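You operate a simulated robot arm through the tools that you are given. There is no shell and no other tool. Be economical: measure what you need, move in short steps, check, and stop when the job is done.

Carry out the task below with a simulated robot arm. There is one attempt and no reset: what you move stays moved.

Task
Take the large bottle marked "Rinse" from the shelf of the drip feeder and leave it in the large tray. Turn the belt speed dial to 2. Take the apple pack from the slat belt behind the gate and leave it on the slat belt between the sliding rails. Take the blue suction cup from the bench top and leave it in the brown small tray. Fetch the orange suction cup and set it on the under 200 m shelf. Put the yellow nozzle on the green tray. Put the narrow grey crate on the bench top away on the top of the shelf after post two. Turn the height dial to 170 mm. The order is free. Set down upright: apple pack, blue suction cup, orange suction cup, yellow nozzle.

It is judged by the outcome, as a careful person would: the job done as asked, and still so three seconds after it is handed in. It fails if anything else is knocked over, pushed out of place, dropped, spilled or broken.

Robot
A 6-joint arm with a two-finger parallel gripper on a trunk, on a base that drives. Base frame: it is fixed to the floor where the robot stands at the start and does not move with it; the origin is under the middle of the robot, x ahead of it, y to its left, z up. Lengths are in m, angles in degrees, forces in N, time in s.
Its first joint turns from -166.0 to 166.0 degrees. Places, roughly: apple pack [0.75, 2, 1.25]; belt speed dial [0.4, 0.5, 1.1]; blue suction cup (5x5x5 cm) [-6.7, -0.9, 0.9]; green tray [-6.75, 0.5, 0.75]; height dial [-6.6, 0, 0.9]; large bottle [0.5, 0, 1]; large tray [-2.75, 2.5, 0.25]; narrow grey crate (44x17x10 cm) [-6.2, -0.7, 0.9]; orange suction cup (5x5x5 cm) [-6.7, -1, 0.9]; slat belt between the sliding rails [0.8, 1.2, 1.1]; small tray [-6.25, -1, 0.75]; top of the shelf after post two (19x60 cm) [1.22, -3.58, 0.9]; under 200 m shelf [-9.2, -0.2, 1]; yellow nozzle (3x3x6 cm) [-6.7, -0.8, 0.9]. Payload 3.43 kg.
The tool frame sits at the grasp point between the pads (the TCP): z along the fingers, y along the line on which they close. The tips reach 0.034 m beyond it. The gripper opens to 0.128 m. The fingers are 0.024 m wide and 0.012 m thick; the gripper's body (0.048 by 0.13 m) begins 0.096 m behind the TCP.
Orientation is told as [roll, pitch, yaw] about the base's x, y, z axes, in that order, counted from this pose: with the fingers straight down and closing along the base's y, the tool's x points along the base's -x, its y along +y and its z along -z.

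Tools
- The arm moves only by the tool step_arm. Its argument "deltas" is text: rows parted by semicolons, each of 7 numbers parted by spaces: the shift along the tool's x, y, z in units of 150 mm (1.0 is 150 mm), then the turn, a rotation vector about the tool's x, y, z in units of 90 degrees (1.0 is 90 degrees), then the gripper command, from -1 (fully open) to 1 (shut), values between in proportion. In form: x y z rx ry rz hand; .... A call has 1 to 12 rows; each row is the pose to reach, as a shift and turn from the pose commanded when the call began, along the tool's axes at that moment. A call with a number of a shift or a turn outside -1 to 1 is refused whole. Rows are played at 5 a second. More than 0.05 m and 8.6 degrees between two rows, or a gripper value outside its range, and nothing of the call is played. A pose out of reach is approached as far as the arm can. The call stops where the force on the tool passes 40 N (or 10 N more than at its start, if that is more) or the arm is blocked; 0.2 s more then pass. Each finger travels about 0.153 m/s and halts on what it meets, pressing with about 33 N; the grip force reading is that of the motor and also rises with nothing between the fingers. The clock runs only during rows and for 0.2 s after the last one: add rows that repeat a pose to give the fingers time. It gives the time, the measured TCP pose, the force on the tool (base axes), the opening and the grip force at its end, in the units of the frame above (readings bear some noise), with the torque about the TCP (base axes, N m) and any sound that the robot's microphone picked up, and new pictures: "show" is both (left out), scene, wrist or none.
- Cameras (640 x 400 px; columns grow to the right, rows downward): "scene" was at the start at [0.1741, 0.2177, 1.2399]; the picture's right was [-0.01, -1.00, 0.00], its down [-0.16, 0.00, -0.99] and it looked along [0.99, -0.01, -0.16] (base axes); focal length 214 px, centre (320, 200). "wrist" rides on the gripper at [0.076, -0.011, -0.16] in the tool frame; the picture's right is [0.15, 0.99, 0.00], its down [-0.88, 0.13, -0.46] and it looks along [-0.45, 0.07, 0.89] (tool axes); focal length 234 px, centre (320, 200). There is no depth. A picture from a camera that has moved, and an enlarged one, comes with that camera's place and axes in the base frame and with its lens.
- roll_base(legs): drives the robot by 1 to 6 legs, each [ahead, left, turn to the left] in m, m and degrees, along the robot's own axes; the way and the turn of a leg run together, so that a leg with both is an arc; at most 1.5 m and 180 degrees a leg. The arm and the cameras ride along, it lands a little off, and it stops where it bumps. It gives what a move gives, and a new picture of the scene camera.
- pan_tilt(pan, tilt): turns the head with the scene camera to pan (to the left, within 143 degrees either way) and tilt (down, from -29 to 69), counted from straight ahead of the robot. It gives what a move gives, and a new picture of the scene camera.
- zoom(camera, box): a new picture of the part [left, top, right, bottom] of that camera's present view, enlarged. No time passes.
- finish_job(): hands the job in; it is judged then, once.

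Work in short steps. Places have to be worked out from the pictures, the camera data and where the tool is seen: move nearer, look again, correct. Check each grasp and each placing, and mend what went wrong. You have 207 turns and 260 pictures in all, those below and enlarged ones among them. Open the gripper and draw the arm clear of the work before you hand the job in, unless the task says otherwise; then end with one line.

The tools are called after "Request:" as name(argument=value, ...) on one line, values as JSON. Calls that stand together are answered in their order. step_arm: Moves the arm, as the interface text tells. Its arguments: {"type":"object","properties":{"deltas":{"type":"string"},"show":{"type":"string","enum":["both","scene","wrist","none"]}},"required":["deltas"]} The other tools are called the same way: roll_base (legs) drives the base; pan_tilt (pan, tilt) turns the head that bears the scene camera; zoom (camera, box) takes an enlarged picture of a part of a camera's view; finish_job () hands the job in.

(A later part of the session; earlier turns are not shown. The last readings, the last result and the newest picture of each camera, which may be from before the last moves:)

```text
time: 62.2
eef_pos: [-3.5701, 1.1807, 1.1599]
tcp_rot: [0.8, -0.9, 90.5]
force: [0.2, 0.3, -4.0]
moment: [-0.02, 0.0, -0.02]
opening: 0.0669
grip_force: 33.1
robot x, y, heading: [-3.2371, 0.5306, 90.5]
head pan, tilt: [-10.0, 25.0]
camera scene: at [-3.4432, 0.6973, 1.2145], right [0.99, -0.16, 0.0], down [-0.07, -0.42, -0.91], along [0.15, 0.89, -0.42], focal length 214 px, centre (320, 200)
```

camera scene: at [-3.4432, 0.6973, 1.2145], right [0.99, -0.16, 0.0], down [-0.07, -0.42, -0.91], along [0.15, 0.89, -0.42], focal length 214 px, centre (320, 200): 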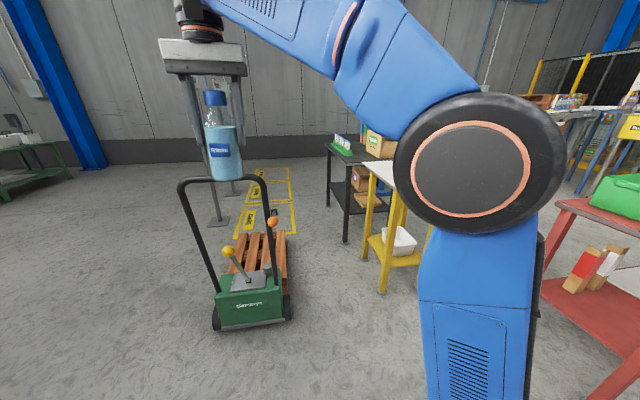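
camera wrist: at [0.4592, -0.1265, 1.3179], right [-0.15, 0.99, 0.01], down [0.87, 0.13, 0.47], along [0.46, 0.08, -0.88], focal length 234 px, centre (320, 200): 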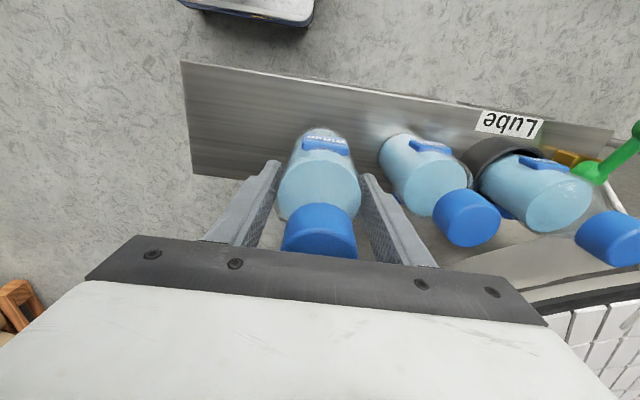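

The white tray triangulates to (-2.68, 1.83, 0.33), which doesn't match y≈2.5; I zoom in on the dark table's lower shelf.

Request:
zoom(camera="scene", box=[310, 120, 440, 300])

Request:
pan_tilt(pan=20, tilt=15)

```text
2.22 times, centred on (375, 210) of scene
camera zoom: at [-3.4432, 0.6973, 1.2145], right [0.99, -0.16, 0.0], down [-0.07, -0.42, -0.91], along [0.15, 0.89, -0.42], focal length 477 px, centre (198, 178)
```

zoom: 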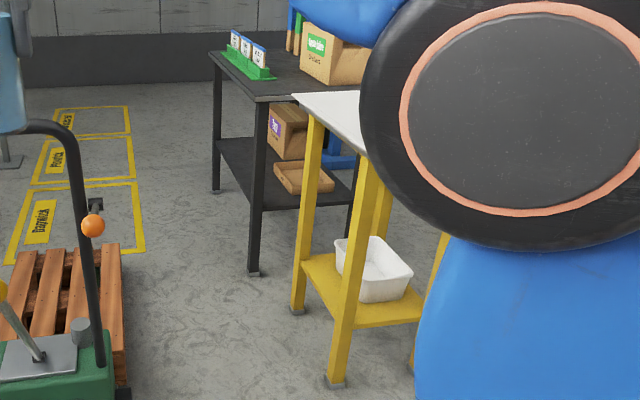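

```text
time: 63.2
eef_pos: [-3.57, 1.1824, 1.1595]
tcp_rot: [0.7, -0.9, 90.5]
force: [-0.1, -0.9, -4.2]
moment: [-0.01, 0.03, 0.01]
opening: 0.0668
grip_force: 33.0
robot x, y, heading: [-3.2395, 0.5313, 90.4]
head pan, tilt: [20.0, 15.0]
camera scene: at [-3.491, 0.694, 1.2308], right [0.94, 0.35, 0.0], down [0.09, -0.24, -0.97], along [-0.34, 0.91, -0.26], focal length 214 px, centre (320, 200)
```

scene: 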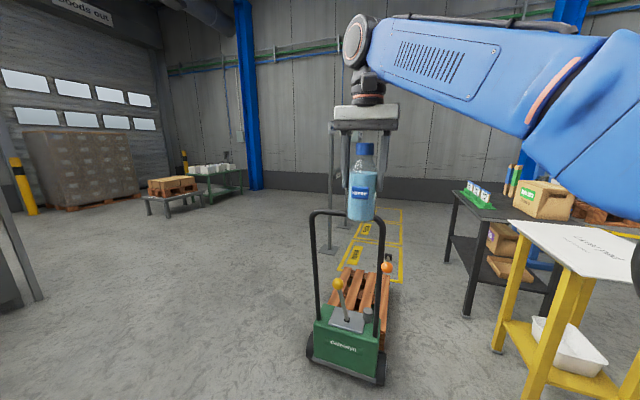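

The brown tray on the dark table's lower shelf at about (-2.69, 2.46, 0.35) matches the large tray. It's under a table top, so I need a side-on (horizontal) grip; I'll go back to the drip feeder shelf to regrasp, then approach the table from the east.

Request:
roll_base(legs=[[0, 0, -111.5], [1.4, 0, 0], [1.3, 0, 0], [0, 0, 21]])

Request:
pan_tilt(pan=10, tilt=20)

```text
time: 82.1
eef_pos: [0.0066, 0.1624, 1.1589]
tcp_rot: [0.7, -0.9, 6.2]
force: [0.3, 0.2, -4.5]
moment: [0.0, 0.03, -0.01]
opening: 0.0668
grip_force: 33.0
robot x, y, heading: [-0.612, -0.2334, 6.3]
head pan, tilt: [20.0, 15.0]
camera scene: at [-0.4695, 0.0354, 1.2308], right [0.44, -0.9, 0.0], down [-0.23, -0.11, -0.97], along [0.87, 0.43, -0.26], focal length 214 px, centre (320, 200)
```

scene: 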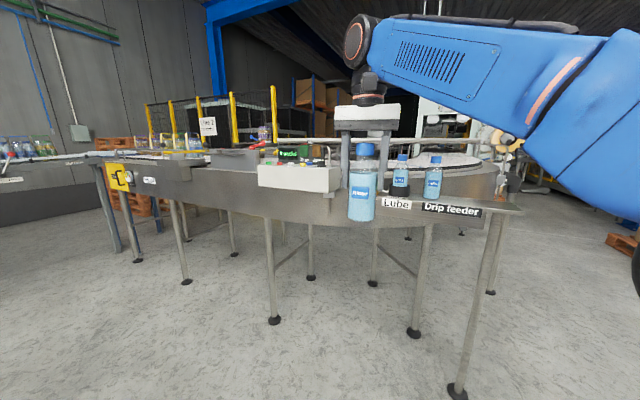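

```text
time: 82.8
eef_pos: [0.005, 0.1624, 1.1592]
tcp_rot: [0.8, -0.8, 6.1]
force: [0.2, -0.1, -5.4]
moment: [0.01, 0.05, -0.01]
opening: 0.0668
grip_force: 32.8
robot x, y, heading: [-0.6067, -0.2273, 6.0]
head pan, tilt: [10.0, 20.0]
camera scene: at [-0.4639, 0.0202, 1.2227], right [0.28, -0.96, 0.0], down [-0.33, -0.1, -0.94], along [0.9, 0.26, -0.34], focal length 214 px, centre (320, 200)
```

scene: 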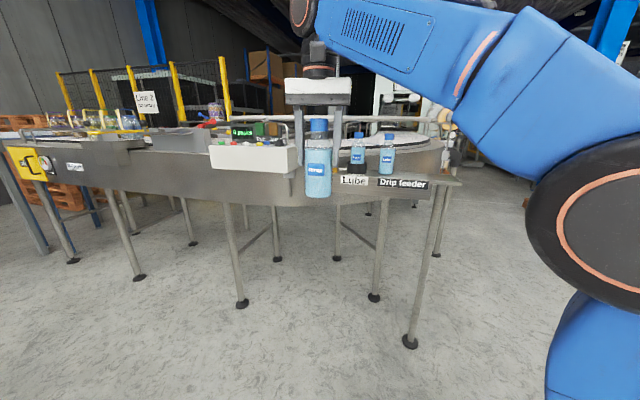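

Heading drifted to 6°; I square up and line the bottle up with the shelf spot at y≈-0.17.

Request:
roll_base(legs=[[0, 0, -6], [0, -0.26, 0]])

```text
time: 85.2
eef_pos: [0.0446, -0.1641, 1.1594]
tcp_rot: [0.6, -0.9, 0.4]
force: [-0.1, -1.1, -4.5]
moment: [-0.03, -0.01, 0.03]
opening: 0.0669
grip_force: 32.9
robot x, y, heading: [-0.6115, -0.4915, 0.1]
head pan, tilt: [10.0, 20.0]
camera scene: at [-0.4374, -0.2556, 1.2226], right [0.18, -0.98, 0.0], down [-0.34, -0.06, -0.94], along [0.92, 0.17, -0.34], focal length 214 px, centre (320, 200)
```

scene: 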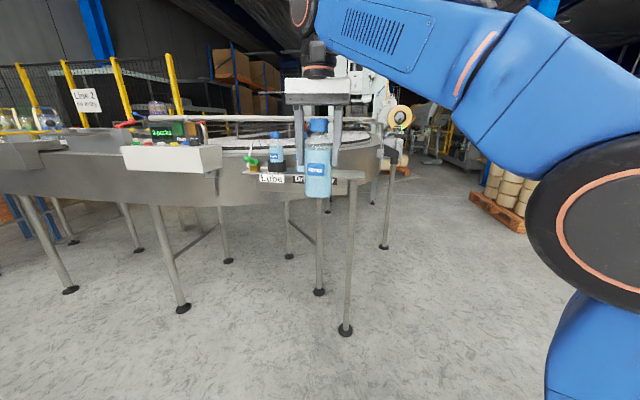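

Now forward 0.487 m, then lower the bottle onto the shelf.

Request:
roll_base(legs=[[0.487, 0, 0]])

Request:
step_arm(deltas="0 0 0.15 0 0 0 0.3;0 0 0.27 0 0 0 0.3;0 0 0.33 0 0 0 0.3;0 0 0.35 0 0 0 0.3;0 0 0.355 0 0 0 0.3;0 0 0.355 0 0 0 0.3")

```text
time: 88.1
eef_pos: [0.5421, -0.1695, 1.1595]
tcp_rot: [0.8, -0.9, -0.3]
force: [0.3, -1.1, -4.3]
moment: [0.02, 0.03, -0.02]
opening: 0.0671
grip_force: 32.9
robot x, y, heading: [-0.1136, -0.4894, -0.3]
head pan, tilt: [10.0, 20.0]
camera scene: at [0.0583, -0.2575, 1.2226], right [0.17, -0.99, 0.0], down [-0.34, -0.06, -0.94], along [0.93, 0.16, -0.34], focal length 214 px, centre (320, 200)
```

scene: 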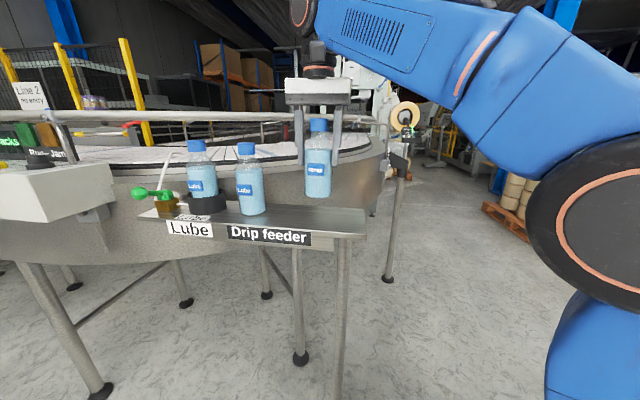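

```text
time: 89.5
eef_pos: [0.5423, -0.1696, 1.1059]
tcp_rot: [0.9, -1.0, -0.3]
force: [-0.6, 0.8, -1.0]
moment: [0.03, 0.02, -0.04]
opening: 0.0671
grip_force: 32.6
robot x, y, heading: [-0.1179, -0.4923, -0.1]
head pan, tilt: [10.0, 20.0]
camera scene: at [0.0582, -0.2575, 1.2227], right [0.17, -0.99, 0.0], down [-0.34, -0.06, -0.94], along [0.93, 0.16, -0.34], focal length 214 px, centre (320, 200)
camera wrist: at [0.4637, -0.1819, 1.2643], right [-0.14, 0.99, 0.01], down [0.87, 0.12, 0.47], along [0.46, 0.08, -0.88], focal length 234 px, centre (320, 200)
```

scene: 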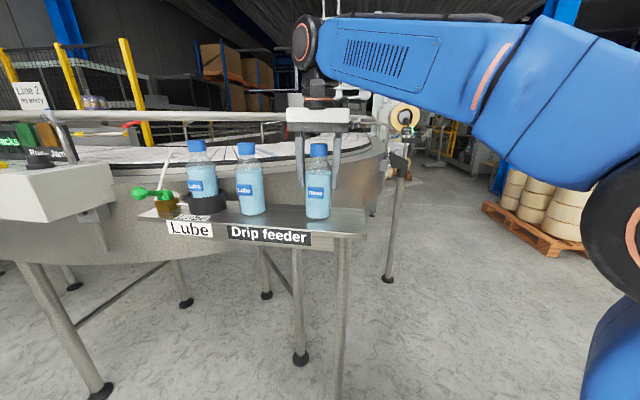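
wrist: 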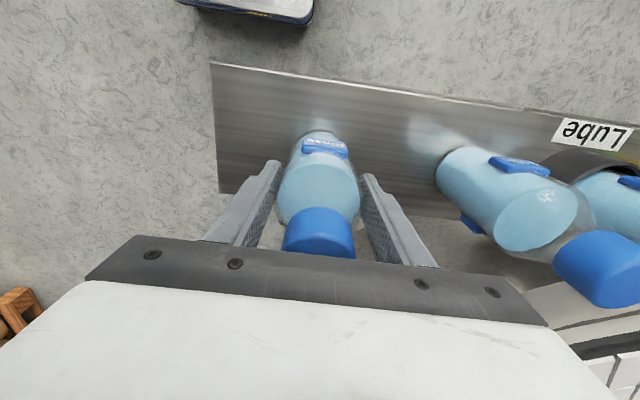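

The weight has come off the tool (−4.3→−1 N), so the bottle rests on the shelf. I open and back straight up to clear, then drive back.

Request:
step_arm(deltas="0 0 0.005 0 0 0 0.1;0 0 0.005 0 0 0 -0.3;0 0 0.005 0 0 0 -0.56;0 0 0.005 0 0 0 -0.56;0 0 -0.2 0 0 0 -0.56;0 0 -0.38 0 0 0 -0.56;0 0 -0.38 0 0 0 -0.56", show="none")

Request:
roll_base(legs=[[-0.3, 0, 0]])

```text
time: 91.1
eef_pos: [0.541, -0.169, 1.1636]
tcp_rot: [0.9, -0.9, -0.3]
force: [0.2, -1.0, -0.9]
moment: [-0.02, 0.02, -0.02]
opening: 0.0999
grip_force: 0.0
robot x, y, heading: [-0.1158, -0.4912, -0.4]
head pan, tilt: [10.0, 20.0]
```

```text
time: 93.2
eef_pos: [0.242, -0.1678, 1.1634]
tcp_rot: [0.7, -0.9, -0.4]
force: [-0.2, -0.5, 0.4]
moment: [0.02, -0.01, -0.02]
opening: 0.0997
grip_force: 0.1
robot x, y, heading: [-0.4136, -0.4887, -0.5]
head pan, tilt: [10.0, 20.0]
camera scene: at [-0.2407, -0.256, 1.2227], right [0.17, -0.99, 0.0], down [-0.34, -0.06, -0.94], along [0.93, 0.16, -0.34], focal length 214 px, centre (320, 200)
```

scene: 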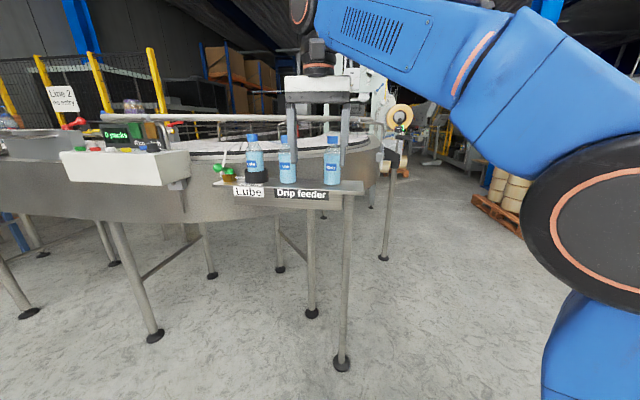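

Bottle stands free. Now I test tilting the tool toward horizontal (75° pitch) while extending slightly forward.

Request:
step_arm(deltas="-0.06 0 0 0 -0.083 0 -0.56;-0.12 0 0 0 -0.166 0 -0.56;-0.18 0 0 0 -0.249 0 -0.56;-0.24 0 0 0 -0.332 0 -0.56;-0.3 0 0 0 -0.415 0 -0.56;-0.36 0 0 0 -0.498 0 -0.56;-0.42 0 0 0 -0.581 0 -0.56;-0.48 0 0 0 -0.664 0 -0.56;-0.54 0 0 0 -0.747 0 -0.56;-0.6 0 0 0 -0.83 0 -0.56;-0.6 0 0 0 -0.83 0 -0.56")

```text
time: 95.6
eef_pos: [0.3329, -0.1677, 1.1653]
tcp_rot: [3.4, -75.6, -3.7]
force: [-0.4, -0.2, 0.3]
moment: [-0.02, 0.0, -0.01]
opening: 0.0996
grip_force: 0.0
robot x, y, heading: [-0.4188, -0.4889, -0.2]
head pan, tilt: [10.0, 20.0]
camera scene: at [-0.2407, -0.256, 1.2227], right [0.17, -0.99, 0.0], down [-0.34, -0.06, -0.94], along [0.93, 0.16, -0.34], focal length 214 px, centre (320, 200)
camera wrist: at [0.1602, -0.1775, 1.1313], right [-0.03, 0.99, -0.13], down [-0.22, 0.12, 0.97], along [0.97, 0.06, 0.22], focal length 234 px, centre (320, 200)
```

scene: 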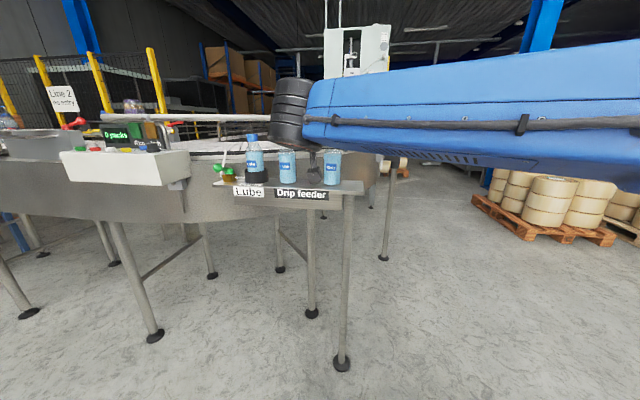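
wrist: 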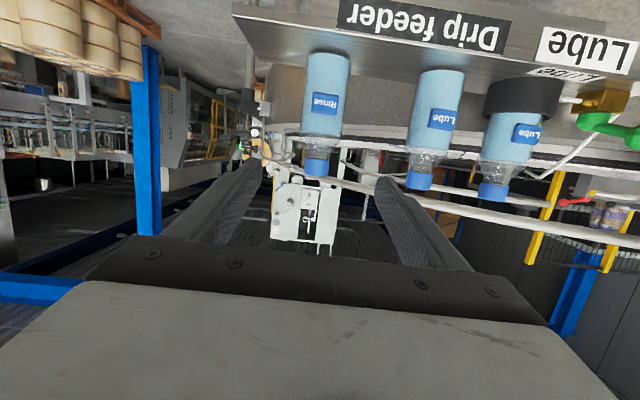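

Horizontal works. I lower to z≈1.09 and drive forward so the fingers straddle the bottle's body at (0.542, -0.170).

Request:
step_arm(deltas="0.16 -0.01 0.04 0 0 0 -0.56;0.32 -0.015 0.08 0 0 0 -0.56;0.485 -0.015 0.125 0 0 0 -0.56;0.485 -0.015 0.125 0 0 0 -0.56", show="none")

Request:
roll_base(legs=[[0.15, 0, 0]])

Request:
zoom(camera="wrist", box=[0, 0, 640, 400])

```text
time: 96.6
eef_pos: [0.332, -0.1717, 1.0891]
tcp_rot: [3.4, -75.7, -3.7]
force: [0.1, 0.7, 0.5]
moment: [0.05, 0.01, 0.0]
opening: 0.0997
grip_force: 0.0
robot x, y, heading: [-0.4173, -0.488, -0.4]
head pan, tilt: [10.0, 20.0]
```

```text
time: 97.9
eef_pos: [0.4788, -0.1726, 1.0893]
tcp_rot: [3.4, -75.6, -3.6]
force: [-0.3, -0.2, -0.3]
moment: [0.0, 0.03, 0.01]
opening: 0.0997
grip_force: 0.1
robot x, y, heading: [-0.2668, -0.4906, -0.4]
head pan, tilt: [10.0, 20.0]
camera scene: at [-0.0923, -0.2571, 1.2227], right [0.17, -0.99, 0.0], down [-0.34, -0.06, -0.94], along [0.93, 0.16, -0.34], focal length 214 px, centre (320, 200)
```

scene: 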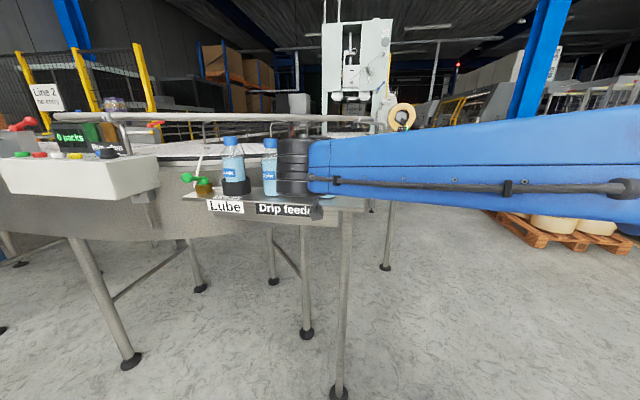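

```text
1.00 times, centred on (320, 200) of wrist (not enlarged: the box is as wide or as high as the picture)
camera zoom: at [0.3066, -0.1821, 1.0555], right [-0.03, 0.99, -0.13], down [-0.22, 0.12, 0.97], along [0.97, 0.06, 0.22], focal length 234 px, centre (320, 200)
```

zoom: 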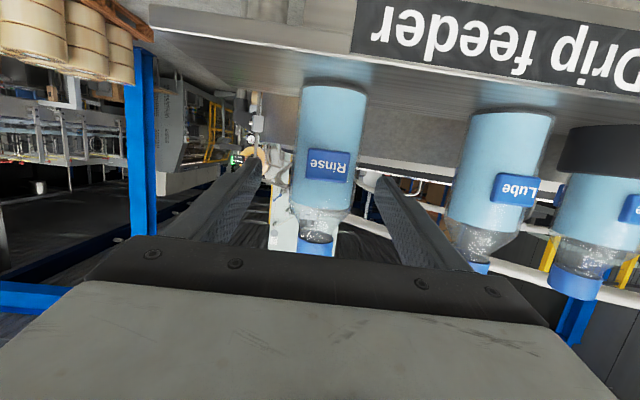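

Bottle is slightly to +y of centre; I shift +0.008 in y, drive forward 0.062, and check.

Request:
roll_base(legs=[[0.0, 0.007, 0], [0.062, 0, 0]])

Request:
zoom(camera="wrist", box=[160, 50, 480, 250])

```text
time: 99.2
eef_pos: [0.5435, -0.1664, 1.0888]
tcp_rot: [3.5, -75.6, -3.6]
force: [-0.2, 0.2, 0.0]
moment: [0.01, -0.03, 0.0]
opening: 0.0998
grip_force: 0.0
robot x, y, heading: [-0.204, -0.4819, -0.4]
head pan, tilt: [10.0, 20.0]
camera scene: at [-0.029, -0.2507, 1.2227], right [0.17, -0.99, 0.0], down [-0.34, -0.06, -0.94], along [0.93, 0.16, -0.34], focal length 214 px, centre (320, 200)
```

scene: 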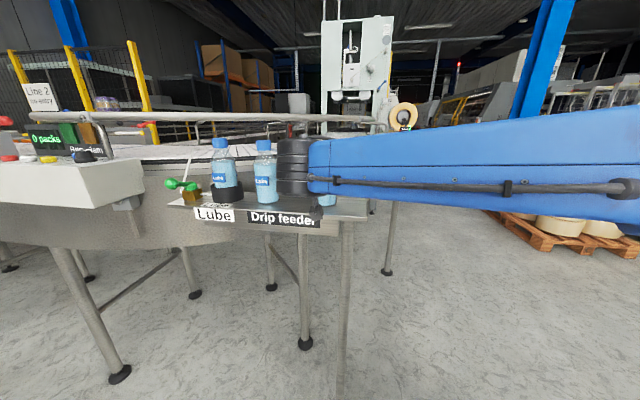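

```text
2.00 times, centred on (320, 150) of wrist
camera zoom: at [0.37, -0.1759, 1.0554], right [-0.03, 0.99, -0.13], down [-0.22, 0.12, 0.97], along [0.97, 0.06, 0.22], focal length 468 px, centre (320, 300)
```

zoom: 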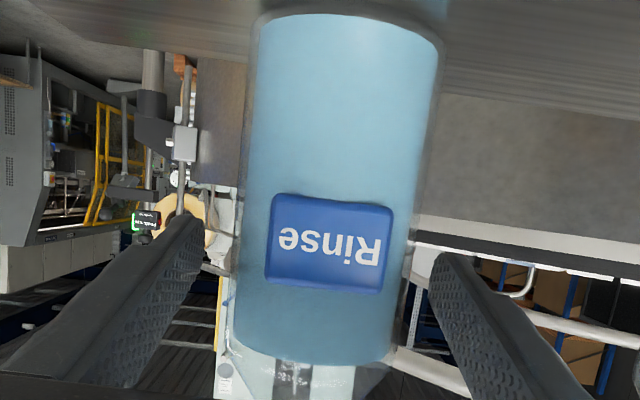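

Centred well. I close and lift 4 cm straight up.

Request:
step_arm(deltas="0 0 0 0 0 0 0.3;0 0 0 0 0 0 0.3;0 0 0 0 0 0 0.3;-0.13 0 -0.033 0 0 0 0.3;-0.26 0 -0.067 0 0 0 0.3;-0.26 0 -0.067 0 0 0 0.3", show="wrist")

```text
time: 100.7
eef_pos: [0.5429, -0.1672, 1.1295]
tcp_rot: [3.3, -75.6, -3.5]
force: [-0.7, 0.7, -4.6]
moment: [0.01, 0.02, 0.02]
opening: 0.0667
grip_force: 32.8
robot x, y, heading: [-0.2014, -0.4858, -0.4]
head pan, tilt: [10.0, 20.0]
camera wrist: at [0.3704, -0.1775, 1.0957], right [-0.03, 0.99, -0.13], down [-0.22, 0.12, 0.97], along [0.97, 0.06, 0.22], focal length 234 px, centre (320, 200)
```

wrist: 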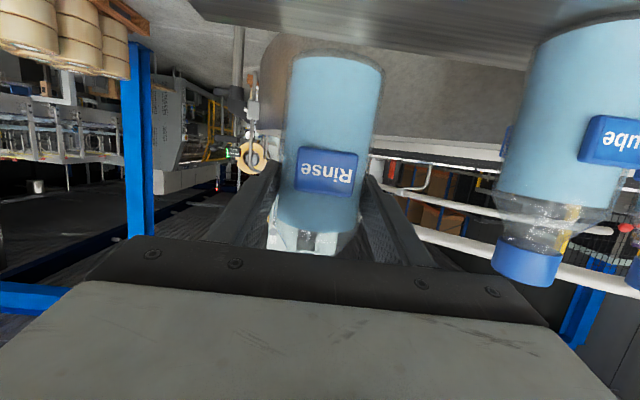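

Held upright with a side grip (base ~8.4 cm below TCP). I back out, turn left and head north east of the red table.

Request:
roll_base(legs=[[-0.25, 0, 0], [0, 0, 90], [1.4, 0, 0]])

Request:
pan_tilt(pan=30, tilt=25)

```text
time: 112.9
eef_pos: [-0.7716, 1.6598, 1.129]
tcp_rot: [3.2, -75.5, 86.6]
force: [0.1, -0.4, -4.4]
moment: [-0.02, -0.02, 0.0]
opening: 0.0666
grip_force: 33.0
robot x, y, heading: [-0.4517, 0.9126, 89.7]
head pan, tilt: [10.0, 20.0]
camera scene: at [-0.687, 1.0852, 1.2226], right [0.99, 0.17, 0.0], down [0.06, -0.34, -0.94], along [-0.16, 0.93, -0.34], focal length 214 px, centre (320, 200)
```

scene: 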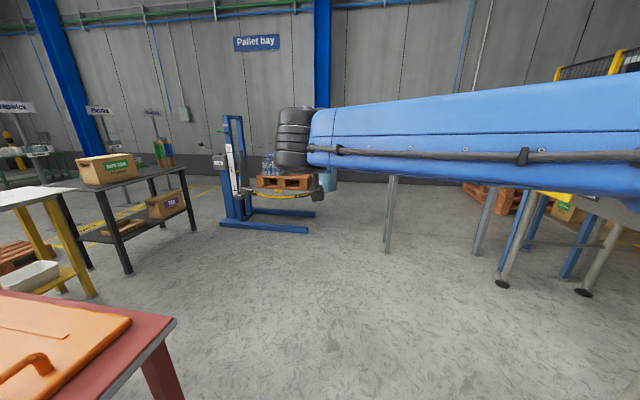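

```text
time: 113.7
eef_pos: [-0.7709, 1.6611, 1.1284]
tcp_rot: [3.3, -75.5, 86.6]
force: [0.8, 0.3, -4.6]
moment: [-0.03, 0.02, -0.02]
opening: 0.0667
grip_force: 33.8
robot x, y, heading: [-0.4539, 0.9117, 89.6]
head pan, tilt: [30.0, 25.0]
camera scene: at [-0.7169, 1.0735, 1.2146], right [0.87, 0.5, 0.0], down [0.21, -0.37, -0.91], along [-0.45, 0.79, -0.42], focal length 214 px, centre (320, 200)
```

scene: 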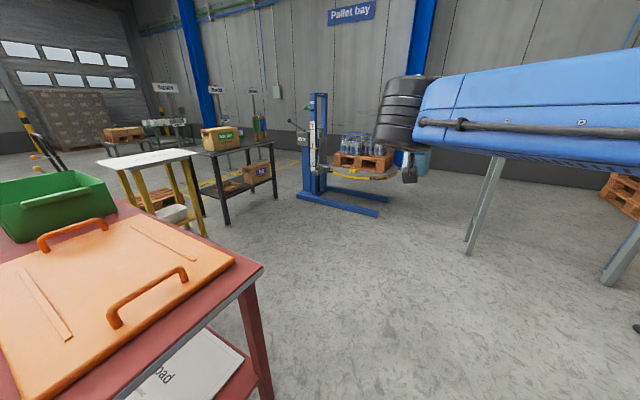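

Now the dark table's lower shelf shows the brown tray next to a box. I zoom to locate it.

Request:
zoom(camera="scene", box=[90, 100, 330, 250])

```text
2.67 times, centred on (210, 175) of scene
camera zoom: at [-0.7169, 1.0735, 1.2146], right [0.87, 0.5, 0.0], down [0.21, -0.37, -0.91], along [-0.45, 0.79, -0.42], focal length 572 px, centre (613, 267)
```

zoom: 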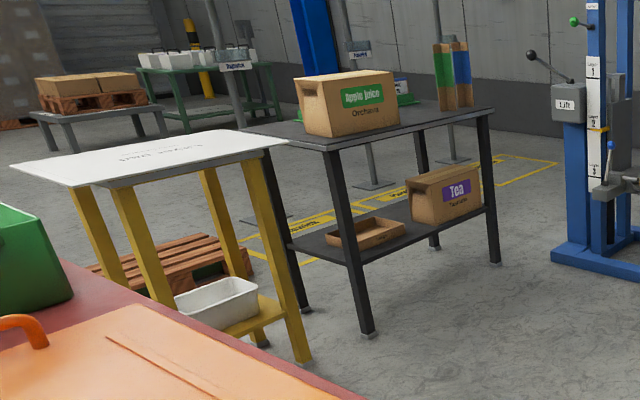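

Tray centre is about (-2.70, 2.475), floor z≈0.33, wall ≈0.36–0.38; table top underside ≈0.72. I drive north then turn to face west.

Request:
roll_base(legs=[[1.35, 0, 0], [0, 0, 90], [0.6, 0, 0]])

Request:
pan_tilt(pan=0, tilt=25)

```text
time: 127.2
eef_pos: [-1.8022, 1.9228, 1.1288]
tcp_rot: [3.2, -75.5, 177.4]
force: [0.8, 0.9, -4.2]
moment: [0.02, -0.02, -0.02]
opening: 0.0668
grip_force: 33.1
robot x, y, heading: [-1.061, 2.2532, -179.5]
head pan, tilt: [30.0, 25.0]
camera scene: at [-1.2171, 1.9818, 1.2146], right [-0.51, 0.86, 0.0], down [0.36, 0.21, -0.91], along [-0.78, -0.46, -0.42], focal length 214 px, centre (320, 200)
```

scene: 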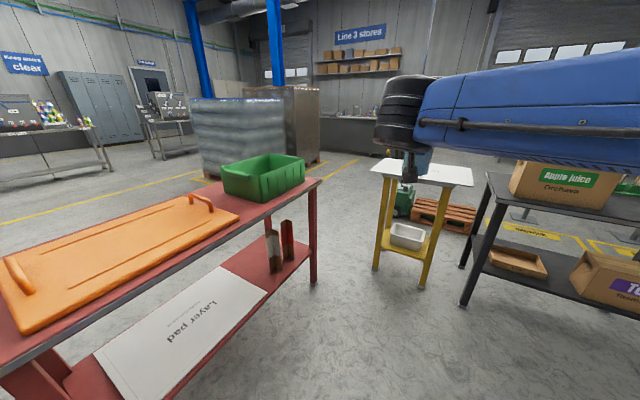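

```text
time: 128.2
eef_pos: [-1.8028, 1.9234, 1.1288]
tcp_rot: [3.3, -75.5, 177.5]
force: [0.0, 0.0, -5.3]
moment: [0.0, -0.06, -0.02]
opening: 0.0669
grip_force: 33.2
robot x, y, heading: [-1.064, 2.2513, -179.4]
head pan, tilt: [0.0, 25.0]
camera scene: at [-1.2299, 2.0277, 1.2146], right [-0.01, 1.0, 0.0], down [0.42, 0.0, -0.91], along [-0.91, -0.01, -0.42], focal length 214 px, centre (320, 200)
```

scene: 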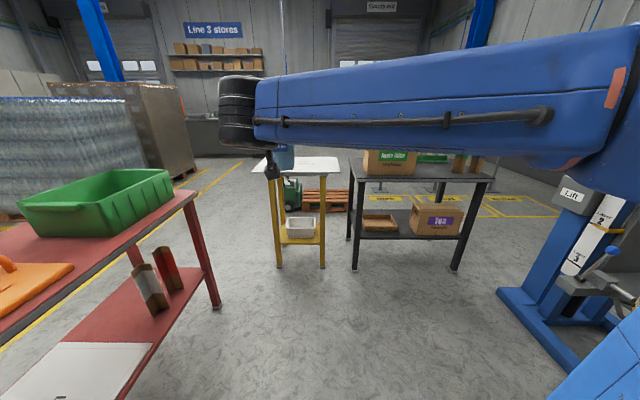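

Robot is facing the table. I lower the arm straight down in steps (about 0.6 m) in open space, keeping tilt.

Request:
step_arm(deltas="0.32 0 0.083 0 0 0 0.3;0.64 0 0.166 0 0 0 0.3;0.96 0 0.249 0 0 0 0.3", show="none")

Request:
step_arm(deltas="0.32 0 0.083 0 0 0 0.3;0.64 0 0.166 0 0 0 0.3;0.96 0 0.249 0 0 0 0.3", show="none")

Request:
step_arm(deltas="0.32 0 0.083 0 0 0 0.3;0.64 0 0.166 0 0 0 0.3;0.96 0 0.249 0 0 0 0.3", show="none")

Request:
step_arm(deltas="0.32 0 0.083 0 0 0 0.3;0.64 0 0.166 0 0 0 0.3;0.96 0 0.249 0 0 0 0.3;0.96 0 0.249 0 0 0 0.3")

```text
time: 129.0
eef_pos: [-1.8013, 1.9214, 0.9794]
tcp_rot: [3.5, -75.6, 177.1]
force: [0.6, -0.3, -2.9]
moment: [0.02, -0.08, 0.0]
opening: 0.0666
grip_force: 33.0
robot x, y, heading: [-1.0664, 2.2537, -179.6]
head pan, tilt: [0.0, 25.0]
```

```text
time: 129.8
eef_pos: [-1.8014, 1.9195, 0.8322]
tcp_rot: [3.5, -75.6, 177.2]
force: [-0.5, 0.5, -4.8]
moment: [0.01, -0.05, 0.06]
opening: 0.0667
grip_force: 33.3
robot x, y, heading: [-1.0598, 2.2509, -179.5]
head pan, tilt: [0.0, 25.0]
```

```text
time: 130.6
eef_pos: [-1.8036, 1.9178, 0.6859]
tcp_rot: [3.7, -75.6, 177.1]
force: [0.8, -0.6, -3.9]
moment: [-0.01, -0.04, 0.0]
opening: 0.0665
grip_force: 33.3
robot x, y, heading: [-1.0624, 2.2513, -179.5]
head pan, tilt: [0.0, 25.0]
```

```text
time: 131.6
eef_pos: [-1.8031, 1.9151, 0.5341]
tcp_rot: [3.3, -75.5, 177.3]
force: [-0.3, -0.6, -4.7]
moment: [-0.02, -0.02, 0.0]
opening: 0.0664
grip_force: 33.1
robot x, y, heading: [-1.0615, 2.2523, -179.3]
head pan, tilt: [0.0, 25.0]
camera scene: at [-1.2299, 2.0277, 1.2145], right [-0.01, 1.0, 0.0], down [0.42, 0.0, -0.91], along [-0.91, -0.01, -0.42], focal length 214 px, centre (320, 200)
camera wrist: at [-1.6303, 1.928, 0.5004], right [0.05, -0.99, -0.13], down [0.22, -0.11, 0.97], along [-0.97, -0.07, 0.22], focal length 234 px, centre (320, 200)
```

scene: 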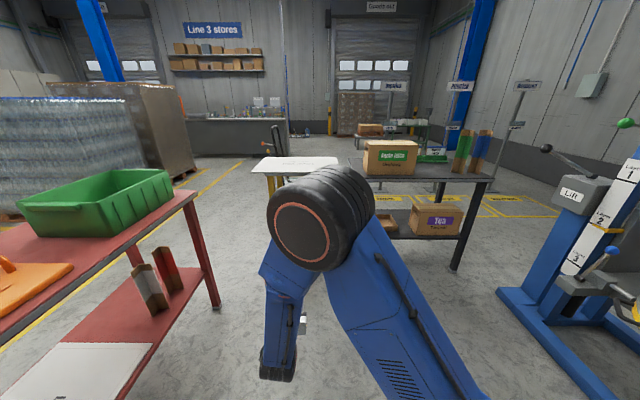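
wrist: 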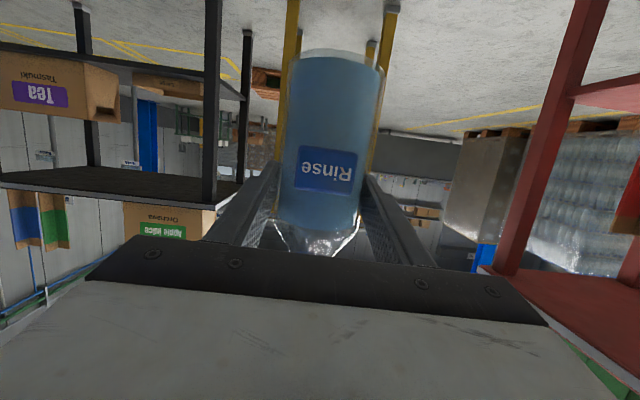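

The forearm hangs nearly vertical ~0.25 m behind the TCP, so I need reach for table-edge clearance. I shift the TCP 0.2 m toward +y and 0.1 m outward, then re-check.

Request:
step_arm(deltas="-0.05 -0.25 0.2 0 0 0 0.3;-0.1 -0.5 0.4 0 0 0 0.3;-0.166 -0.75 0.646 0 0 0 0.3;-0.166 -1 0.646 0 0 0 0.3", show="none")

Request:
step_arm(deltas="0.03 -0.2 0.01 0 0 0 0.3;0.06 -0.33 0.02 0 0 0 0.3;0.06 -0.33 0.02 0 0 0 0.3")

```text
refused: row 3 steps farther than a row can; nothing moved
```

```text
time: 132.4
eef_pos: [-1.8072, 1.9553, 0.5428]
tcp_rot: [0.7, -75.2, 179.7]
force: [0.5, 1.1, -4.3]
moment: [0.01, -0.03, -0.02]
opening: 0.0668
grip_force: 33.0
out of reach, approached as far as the arm can: row 1, 2, 3
robot x, y, heading: [-1.0597, 2.2541, -179.3]
head pan, tilt: [0.0, 25.0]
camera scene: at [-1.2299, 2.0277, 1.2145], right [-0.01, 1.0, 0.0], down [0.42, 0.0, -0.91], along [-0.91, -0.01, -0.42], focal length 214 px, centre (320, 200)
camera wrist: at [-1.6339, 1.9678, 0.5101], right [0.04, -0.99, -0.14], down [0.22, -0.13, 0.97], along [-0.98, -0.07, 0.21], focal length 234 px, centre (320, 200)
```

scene: 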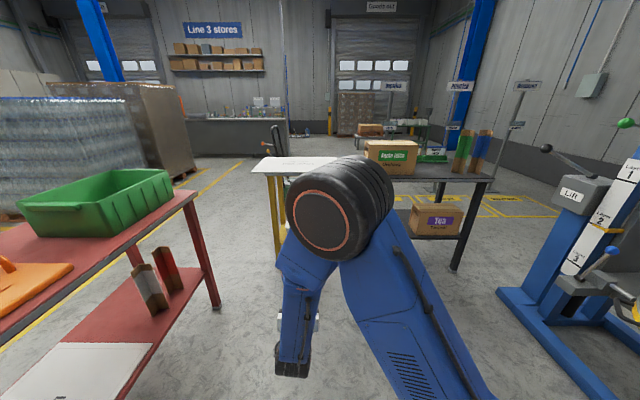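
wrist: 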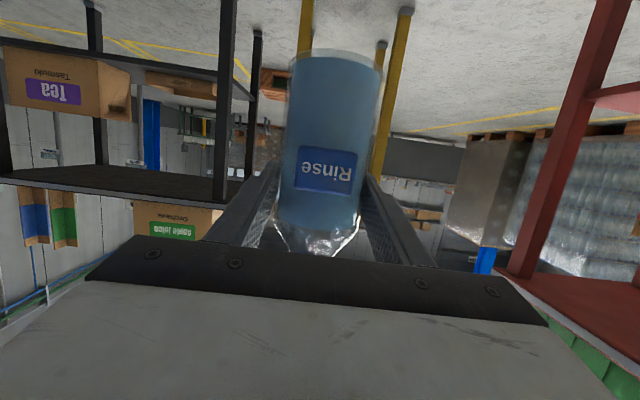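

That pose bumps a near-in limit; I extend outward (−X) by 0.12 m first.

Request:
step_arm(deltas="-0.06 0 0.25 0 0 0 0.3;-0.13 0 0.5 0 0 0 0.3;-0.2 0 0.77 0 0 0 0.3;-0.2 0 0.77 0 0 0 0.3", show="none")

Request:
step_arm(deltas="0 -0.25 0 0 0 0 0.3;0.05 -0.5 0 0 0 0 0.3;0.05 -0.75 0 0 0 0 0.3;0.05 -1 0 0 0 0 0.3;0.05 -1 0 0 0 0 0.3")

```text
time: 133.4
eef_pos: [-1.9299, 1.9515, 0.5432]
tcp_rot: [3.2, -75.5, 177.4]
force: [1.1, -0.3, -4.7]
moment: [0.02, -0.04, -0.01]
opening: 0.0667
grip_force: 32.6
robot x, y, heading: [-1.0597, 2.2504, -179.6]
head pan, tilt: [0.0, 25.0]
```

```text
time: 134.6
eef_pos: [-1.9381, 2.0887, 0.5586]
tcp_rot: [-3.4, -74.8, -176.7]
force: [0.7, 0.3, -4.5]
moment: [0.0, 0.0, 0.02]
opening: 0.0667
grip_force: 32.7
out of reach, approached as far as the arm can: row 2, 3, 4, 5
robot x, y, heading: [-1.0641, 2.2545, -179.5]
head pan, tilt: [0.0, 25.0]
camera scene: at [-1.23, 2.0278, 1.2145], right [-0.01, 1.0, 0.0], down [0.42, 0.0, -0.91], along [-0.91, -0.01, -0.42], focal length 214 px, centre (320, 200)
camera wrist: at [-1.7638, 2.1001, 0.5272], right [0.04, -0.99, -0.16], down [0.21, -0.15, 0.97], along [-0.98, -0.07, 0.2], focal length 234 px, centre (320, 200)
```

scene: 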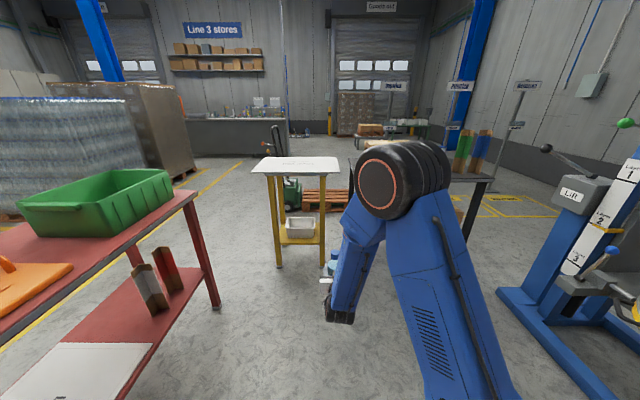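
wrist: 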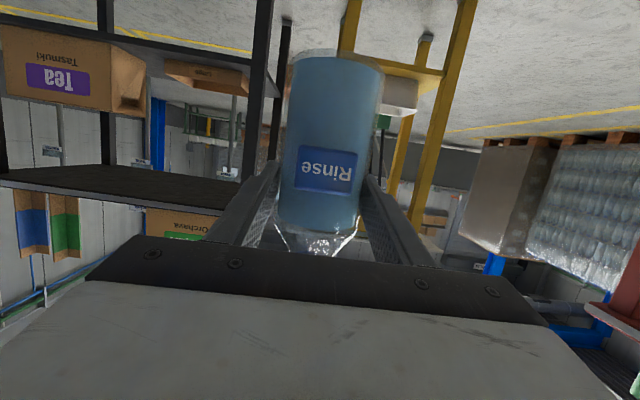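

I extend further outward and try lowering to see whether z≈0.43 is reachable.

Request:
step_arm(deltas="-0.06 0 0.25 0 0 0 0.3;-0.13 0 0.5 0 0 0 0.3;-0.13 0 0.5 0 0 0 0.3;0.1 0 0.56 0 0 0 0.3;0.35 0 0.63 0 0 0 0.3;0.6 0 0.69 0 0 0 0.3;0.6 0 0.69 0 0 0 0.3", show="none")

```text
time: 136.2
eef_pos: [-2.0327, 2.065, 0.4717]
tcp_rot: [-8.2, -74.5, -172.5]
force: [0.0, 0.1, -4.0]
moment: [-0.01, -0.01, 0.01]
opening: 0.0665
grip_force: 32.8
out of reach, approached as far as the arm can: row 1, 4, 5, 6, 7
robot x, y, heading: [-1.0595, 2.252, -179.5]
head pan, tilt: [0.0, 25.0]
```

The reach depends on the arm being swung to the left. I move the TCP back toward −y (robot's left) and lower there.

Request:
step_arm(deltas="0 0.25 0 0 0 0 0.3;0 0.5 0 0 0 0 0.3;0 0.75 0 0 0 0 0.3;0 1 0 0 0 0 0.3;0.15 1 0.03 0 0 0 0.3;0.3 1 0.06 0 0 0 0.3;0.3 1 0.06 0 0 0 0.3", show="scene")

```text
time: 137.8
eef_pos: [-2.0313, 1.9212, 0.4215]
tcp_rot: [-8.1, -74.5, -172.4]
force: [0.2, 0.4, -3.4]
moment: [0.01, -0.01, -0.02]
opening: 0.0667
grip_force: 33.1
robot x, y, heading: [-1.066, 2.2534, -179.6]
head pan, tilt: [0.0, 25.0]
camera scene: at [-1.2299, 2.0276, 1.2145], right [-0.01, 1.0, 0.0], down [0.42, 0.0, -0.91], along [-0.91, -0.01, -0.42], focal length 214 px, centre (320, 200)
```

scene: 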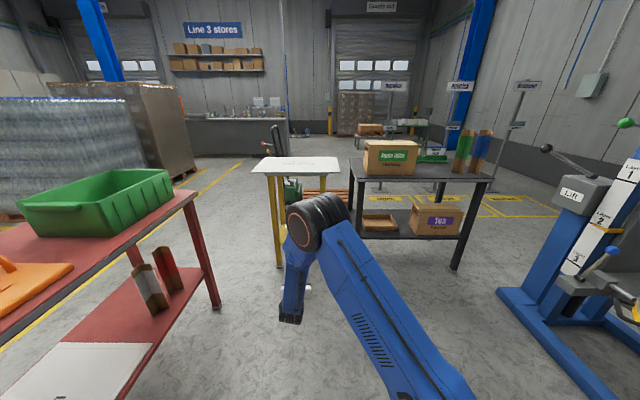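

That reaches z=0.42 with good clearance. I raise 6 cm, strafe to line up with the tray (y≈2.475), and check.

Request:
step_arm(deltas="-0.2 0 -0.05 0 0 0 0.3;-0.4 0 -0.1 0 0 0 0.3;-0.4 0 -0.1 0 0 0 0.3", show="none")

Request:
roll_base(legs=[[0, -0.55, 0], [0.25, 0, 0]])

Request:
zoom(camera="wrist", box=[0, 0, 640, 400])

```text
time: 138.6
eef_pos: [-2.0335, 1.9165, 0.4819]
tcp_rot: [-8.2, -74.5, -172.4]
force: [-0.6, 0.1, -4.5]
moment: [-0.01, -0.02, -0.02]
opening: 0.0667
grip_force: 32.8
robot x, y, heading: [-1.063, 2.2489, -179.7]
head pan, tilt: [0.0, 25.0]
```

```text
time: 143.2
eef_pos: [-2.2947, 2.4679, 0.4815]
tcp_rot: [-8.2, -74.5, -172.7]
force: [0.3, 0.7, -4.6]
moment: [-0.03, -0.05, 0.0]
opening: 0.0665
grip_force: 33.3
robot x, y, heading: [-1.318, 2.7932, -179.7]
head pan, tilt: [0.0, 25.0]
camera scene: at [-1.4898, 2.5736, 1.2145], right [0.0, 1.0, 0.0], down [0.42, 0.0, -0.91], along [-0.91, 0.0, -0.42], focal length 214 px, centre (320, 200)
```

scene: 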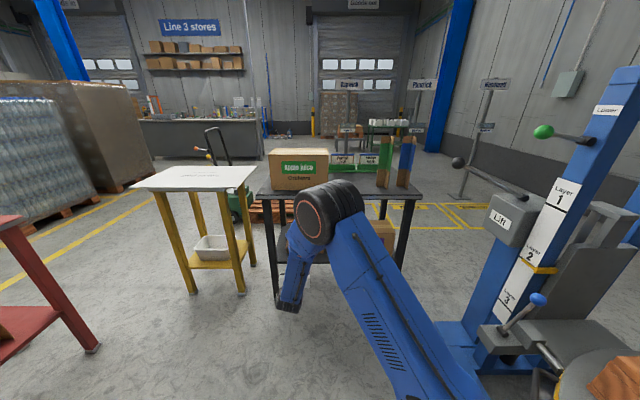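

```text
1.00 times, centred on (320, 200) of wrist (not enlarged: the box is as wide or as high as the picture)
camera zoom: at [-2.1189, 2.4786, 0.4513], right [0.03, -0.98, -0.18], down [0.2, -0.17, 0.96], along [-0.98, -0.06, 0.2], focal length 234 px, centre (320, 200)
```

zoom: 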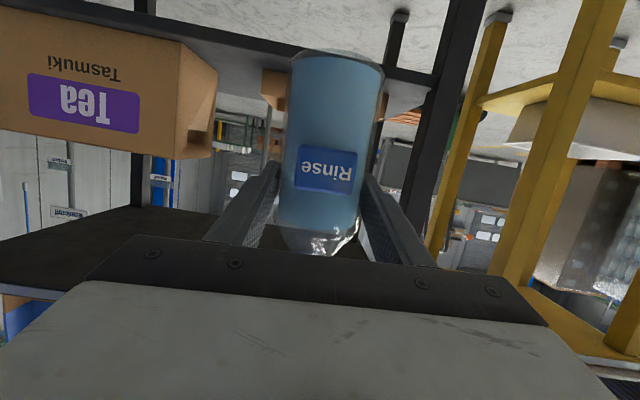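

I zoom in the wrist view to see the tray edges beside the bottle.

Request:
zoom(camera="wrist", box=[220, 30, 460, 180])

```text
2.67 times, centred on (340, 105) of wrist
camera zoom: at [-2.1189, 2.4786, 0.4513], right [0.03, -0.98, -0.18], down [0.2, -0.17, 0.96], along [-0.98, -0.06, 0.2], focal length 624 px, centre (267, 453)
```

zoom: 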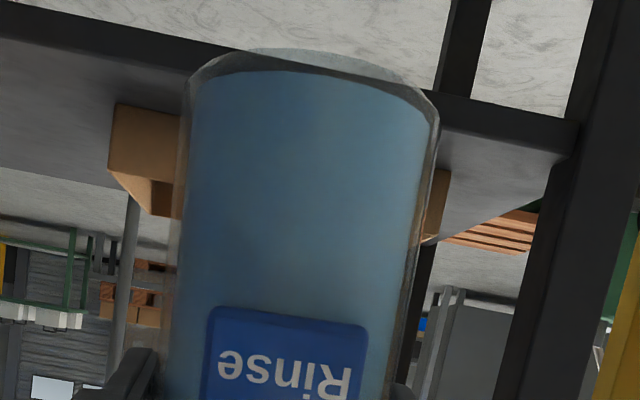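

Tray spans y 2.356–2.596, near face x≈-2.60, wall top ≈0.37. I drive forward 0.39 m so the bottle is over it.

Request:
roll_base(legs=[[0.2, 0, 0], [0.185, 0, 0]])

Request:
zoom(camera="wrist", box=[0, 0, 640, 400])

```text
time: 145.9
eef_pos: [-2.6821, 2.4607, 0.4815]
tcp_rot: [-8.1, -74.5, -172.4]
force: [-0.5, -0.4, -3.1]
moment: [0.01, -0.07, 0.01]
opening: 0.0668
grip_force: 33.1
robot x, y, heading: [-1.71, 2.7969, -179.7]
head pan, tilt: [0.0, 25.0]
camera scene: at [-1.8779, 2.5701, 1.2145], right [-0.01, 1.0, 0.0], down [0.42, 0.0, -0.91], along [-0.91, -0.01, -0.42], focal length 214 px, centre (320, 200)
```

scene: 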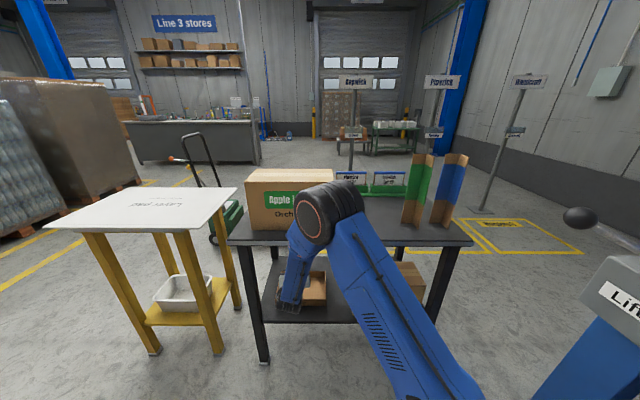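

```text
1.00 times, centred on (320, 200) of wrist (not enlarged: the box is as wide or as high as the picture)
camera zoom: at [-2.5065, 2.4723, 0.4513], right [0.03, -0.98, -0.18], down [0.2, -0.17, 0.96], along [-0.98, -0.07, 0.2], focal length 234 px, centre (320, 200)
```

zoom: 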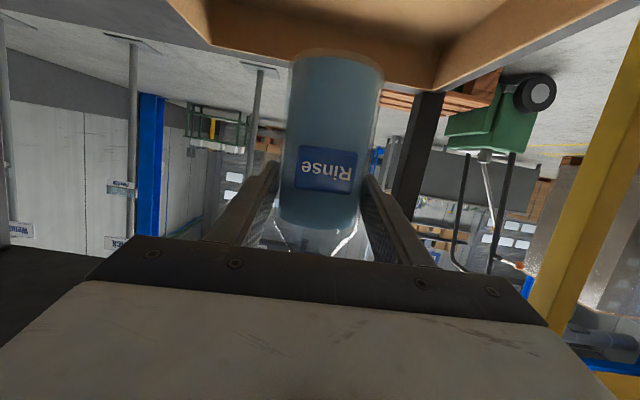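

The bottle is over the tray's interior. I lower ~6.5 cm gently, watching force.

Request:
step_arm(deltas="0.15 0 0.04 0 0 0 0.3;0.28 0 0.075 0 0 0 0.3;0.34 0 0.09 0 0 0 0.3;0.38 0 0.1 0 0 0 0.3;0.41 0 0.108 0 0 0 0.3;0.41 0 0.108 0 0 0 0.3", show="wrist")

```text
time: 147.3
eef_pos: [-2.6812, 2.4637, 0.419]
tcp_rot: [-8.2, -74.5, -172.5]
force: [0.7, 0.2, -5.0]
moment: [0.02, -0.02, -0.01]
opening: 0.0667
grip_force: 33.1
robot x, y, heading: [-1.7094, 2.7925, -179.3]
head pan, tilt: [0.0, 25.0]
camera wrist: at [-2.5064, 2.4747, 0.3879], right [0.03, -0.98, -0.18], down [0.2, -0.17, 0.96], along [-0.98, -0.07, 0.2], focal length 234 px, centre (320, 200)
```

wrist: 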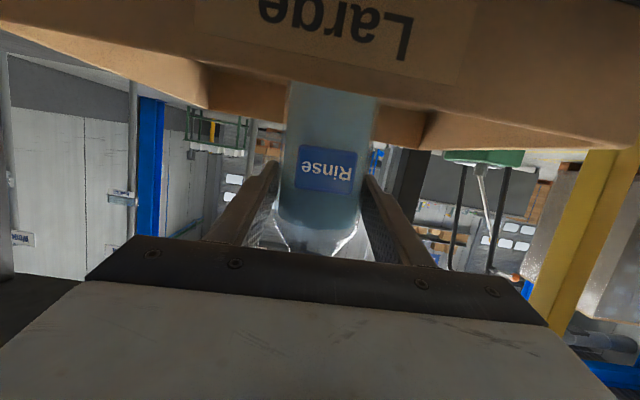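

The tray's label reads "Large" – confirmed. Still no floor contact; I keep lowering in small steps.

Request:
step_arm(deltas="0.013 0 0.003 0 0 0 0.3;0.026 0 0.006 0 0 0 0.3;0.039 0 0.01 0 0 0 0.3;0.045 0 0.011 0 0 0 0.3;0.045 0 0.011 0 0 0 0.3", show="none")

```text
time: 148.5
eef_pos: [-2.6799, 2.4647, 0.4122]
tcp_rot: [-7.9, -74.6, -172.6]
force: [-1.8, 2.8, 27.7]
moment: [-0.77, 0.55, -0.03]
opening: 0.0672
grip_force: 32.6
robot x, y, heading: [-1.7104, 2.7935, -179.6]
head pan, tilt: [0.0, 25.0]
```

Floor contact. I ease up 2 mm, release slowly, and withdraw along the horizontal.

Request:
step_arm(deltas="-0.012 0 -0.003 0 0 0 0.3;-0.012 0 -0.003 0 0 0 0.15;-0.012 0 -0.003 0 0 0 -0.1;-0.012 0 -0.003 0 0 0 -0.4;-0.012 0 -0.003 0 0 0 -0.56;-0.012 0 -0.003 0 0 0 -0.56", show="wrist")

```text
time: 149.9
eef_pos: [-2.6796, 2.4635, 0.4132]
tcp_rot: [-8.1, -74.5, -172.4]
force: [0.3, -0.6, 0.1]
moment: [0.01, 0.03, -0.01]
opening: 0.0999
grip_force: 0.1
robot x, y, heading: [-1.7095, 2.7966, -179.4]
head pan, tilt: [0.0, 25.0]
camera wrist: at [-2.5053, 2.4753, 0.3826], right [0.03, -0.98, -0.18], down [0.2, -0.17, 0.96], along [-0.98, -0.07, 0.2], focal length 234 px, centre (320, 200)
```

wrist: 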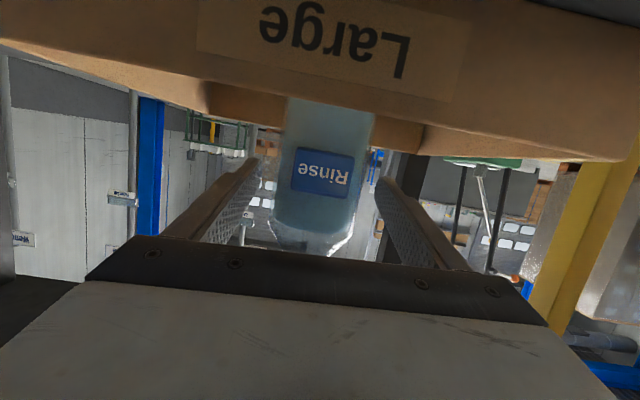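

Bottle is standing in the Large tray. I back the base out straight and check.

Request:
roll_base(legs=[[-0.5, 0, 0]])

Request:
zoom(camera="wrist", box=[160, 0, 480, 200])

```text
time: 152.8
eef_pos: [-2.1836, 2.4658, 0.4122]
tcp_rot: [-8.2, -74.4, -172.3]
force: [-0.4, -0.2, 0.1]
moment: [0.03, 0.04, 0.03]
opening: 0.0999
grip_force: 0.0
robot x, y, heading: [-1.214, 2.7992, -179.2]
head pan, tilt: [0.0, 25.0]
camera scene: at [-1.3821, 2.5745, 1.2146], right [-0.01, 1.0, 0.0], down [0.42, 0.0, -0.91], along [-0.91, -0.01, -0.42], focal length 214 px, centre (320, 200)
```

scene: 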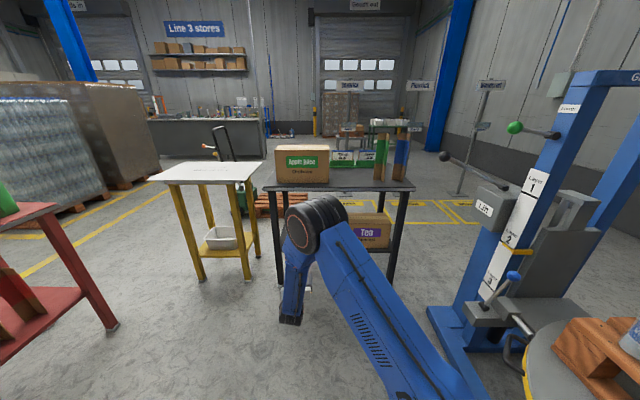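

```text
2.00 times, centred on (320, 100) of wrist
camera zoom: at [-2.0095, 2.4777, 0.3827], right [0.04, -0.98, -0.18], down [0.21, -0.17, 0.96], along [-0.98, -0.07, 0.2], focal length 468 px, centre (320, 400)
```

zoom: 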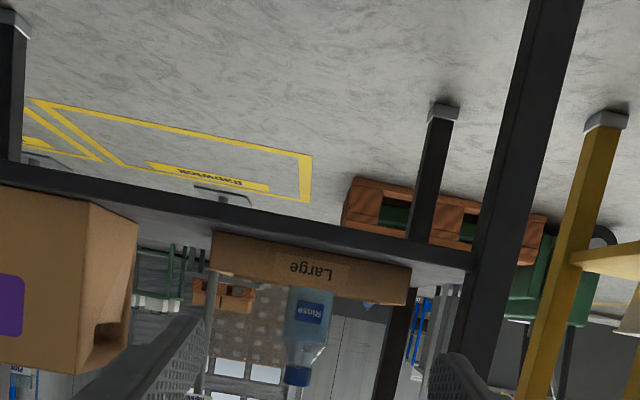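

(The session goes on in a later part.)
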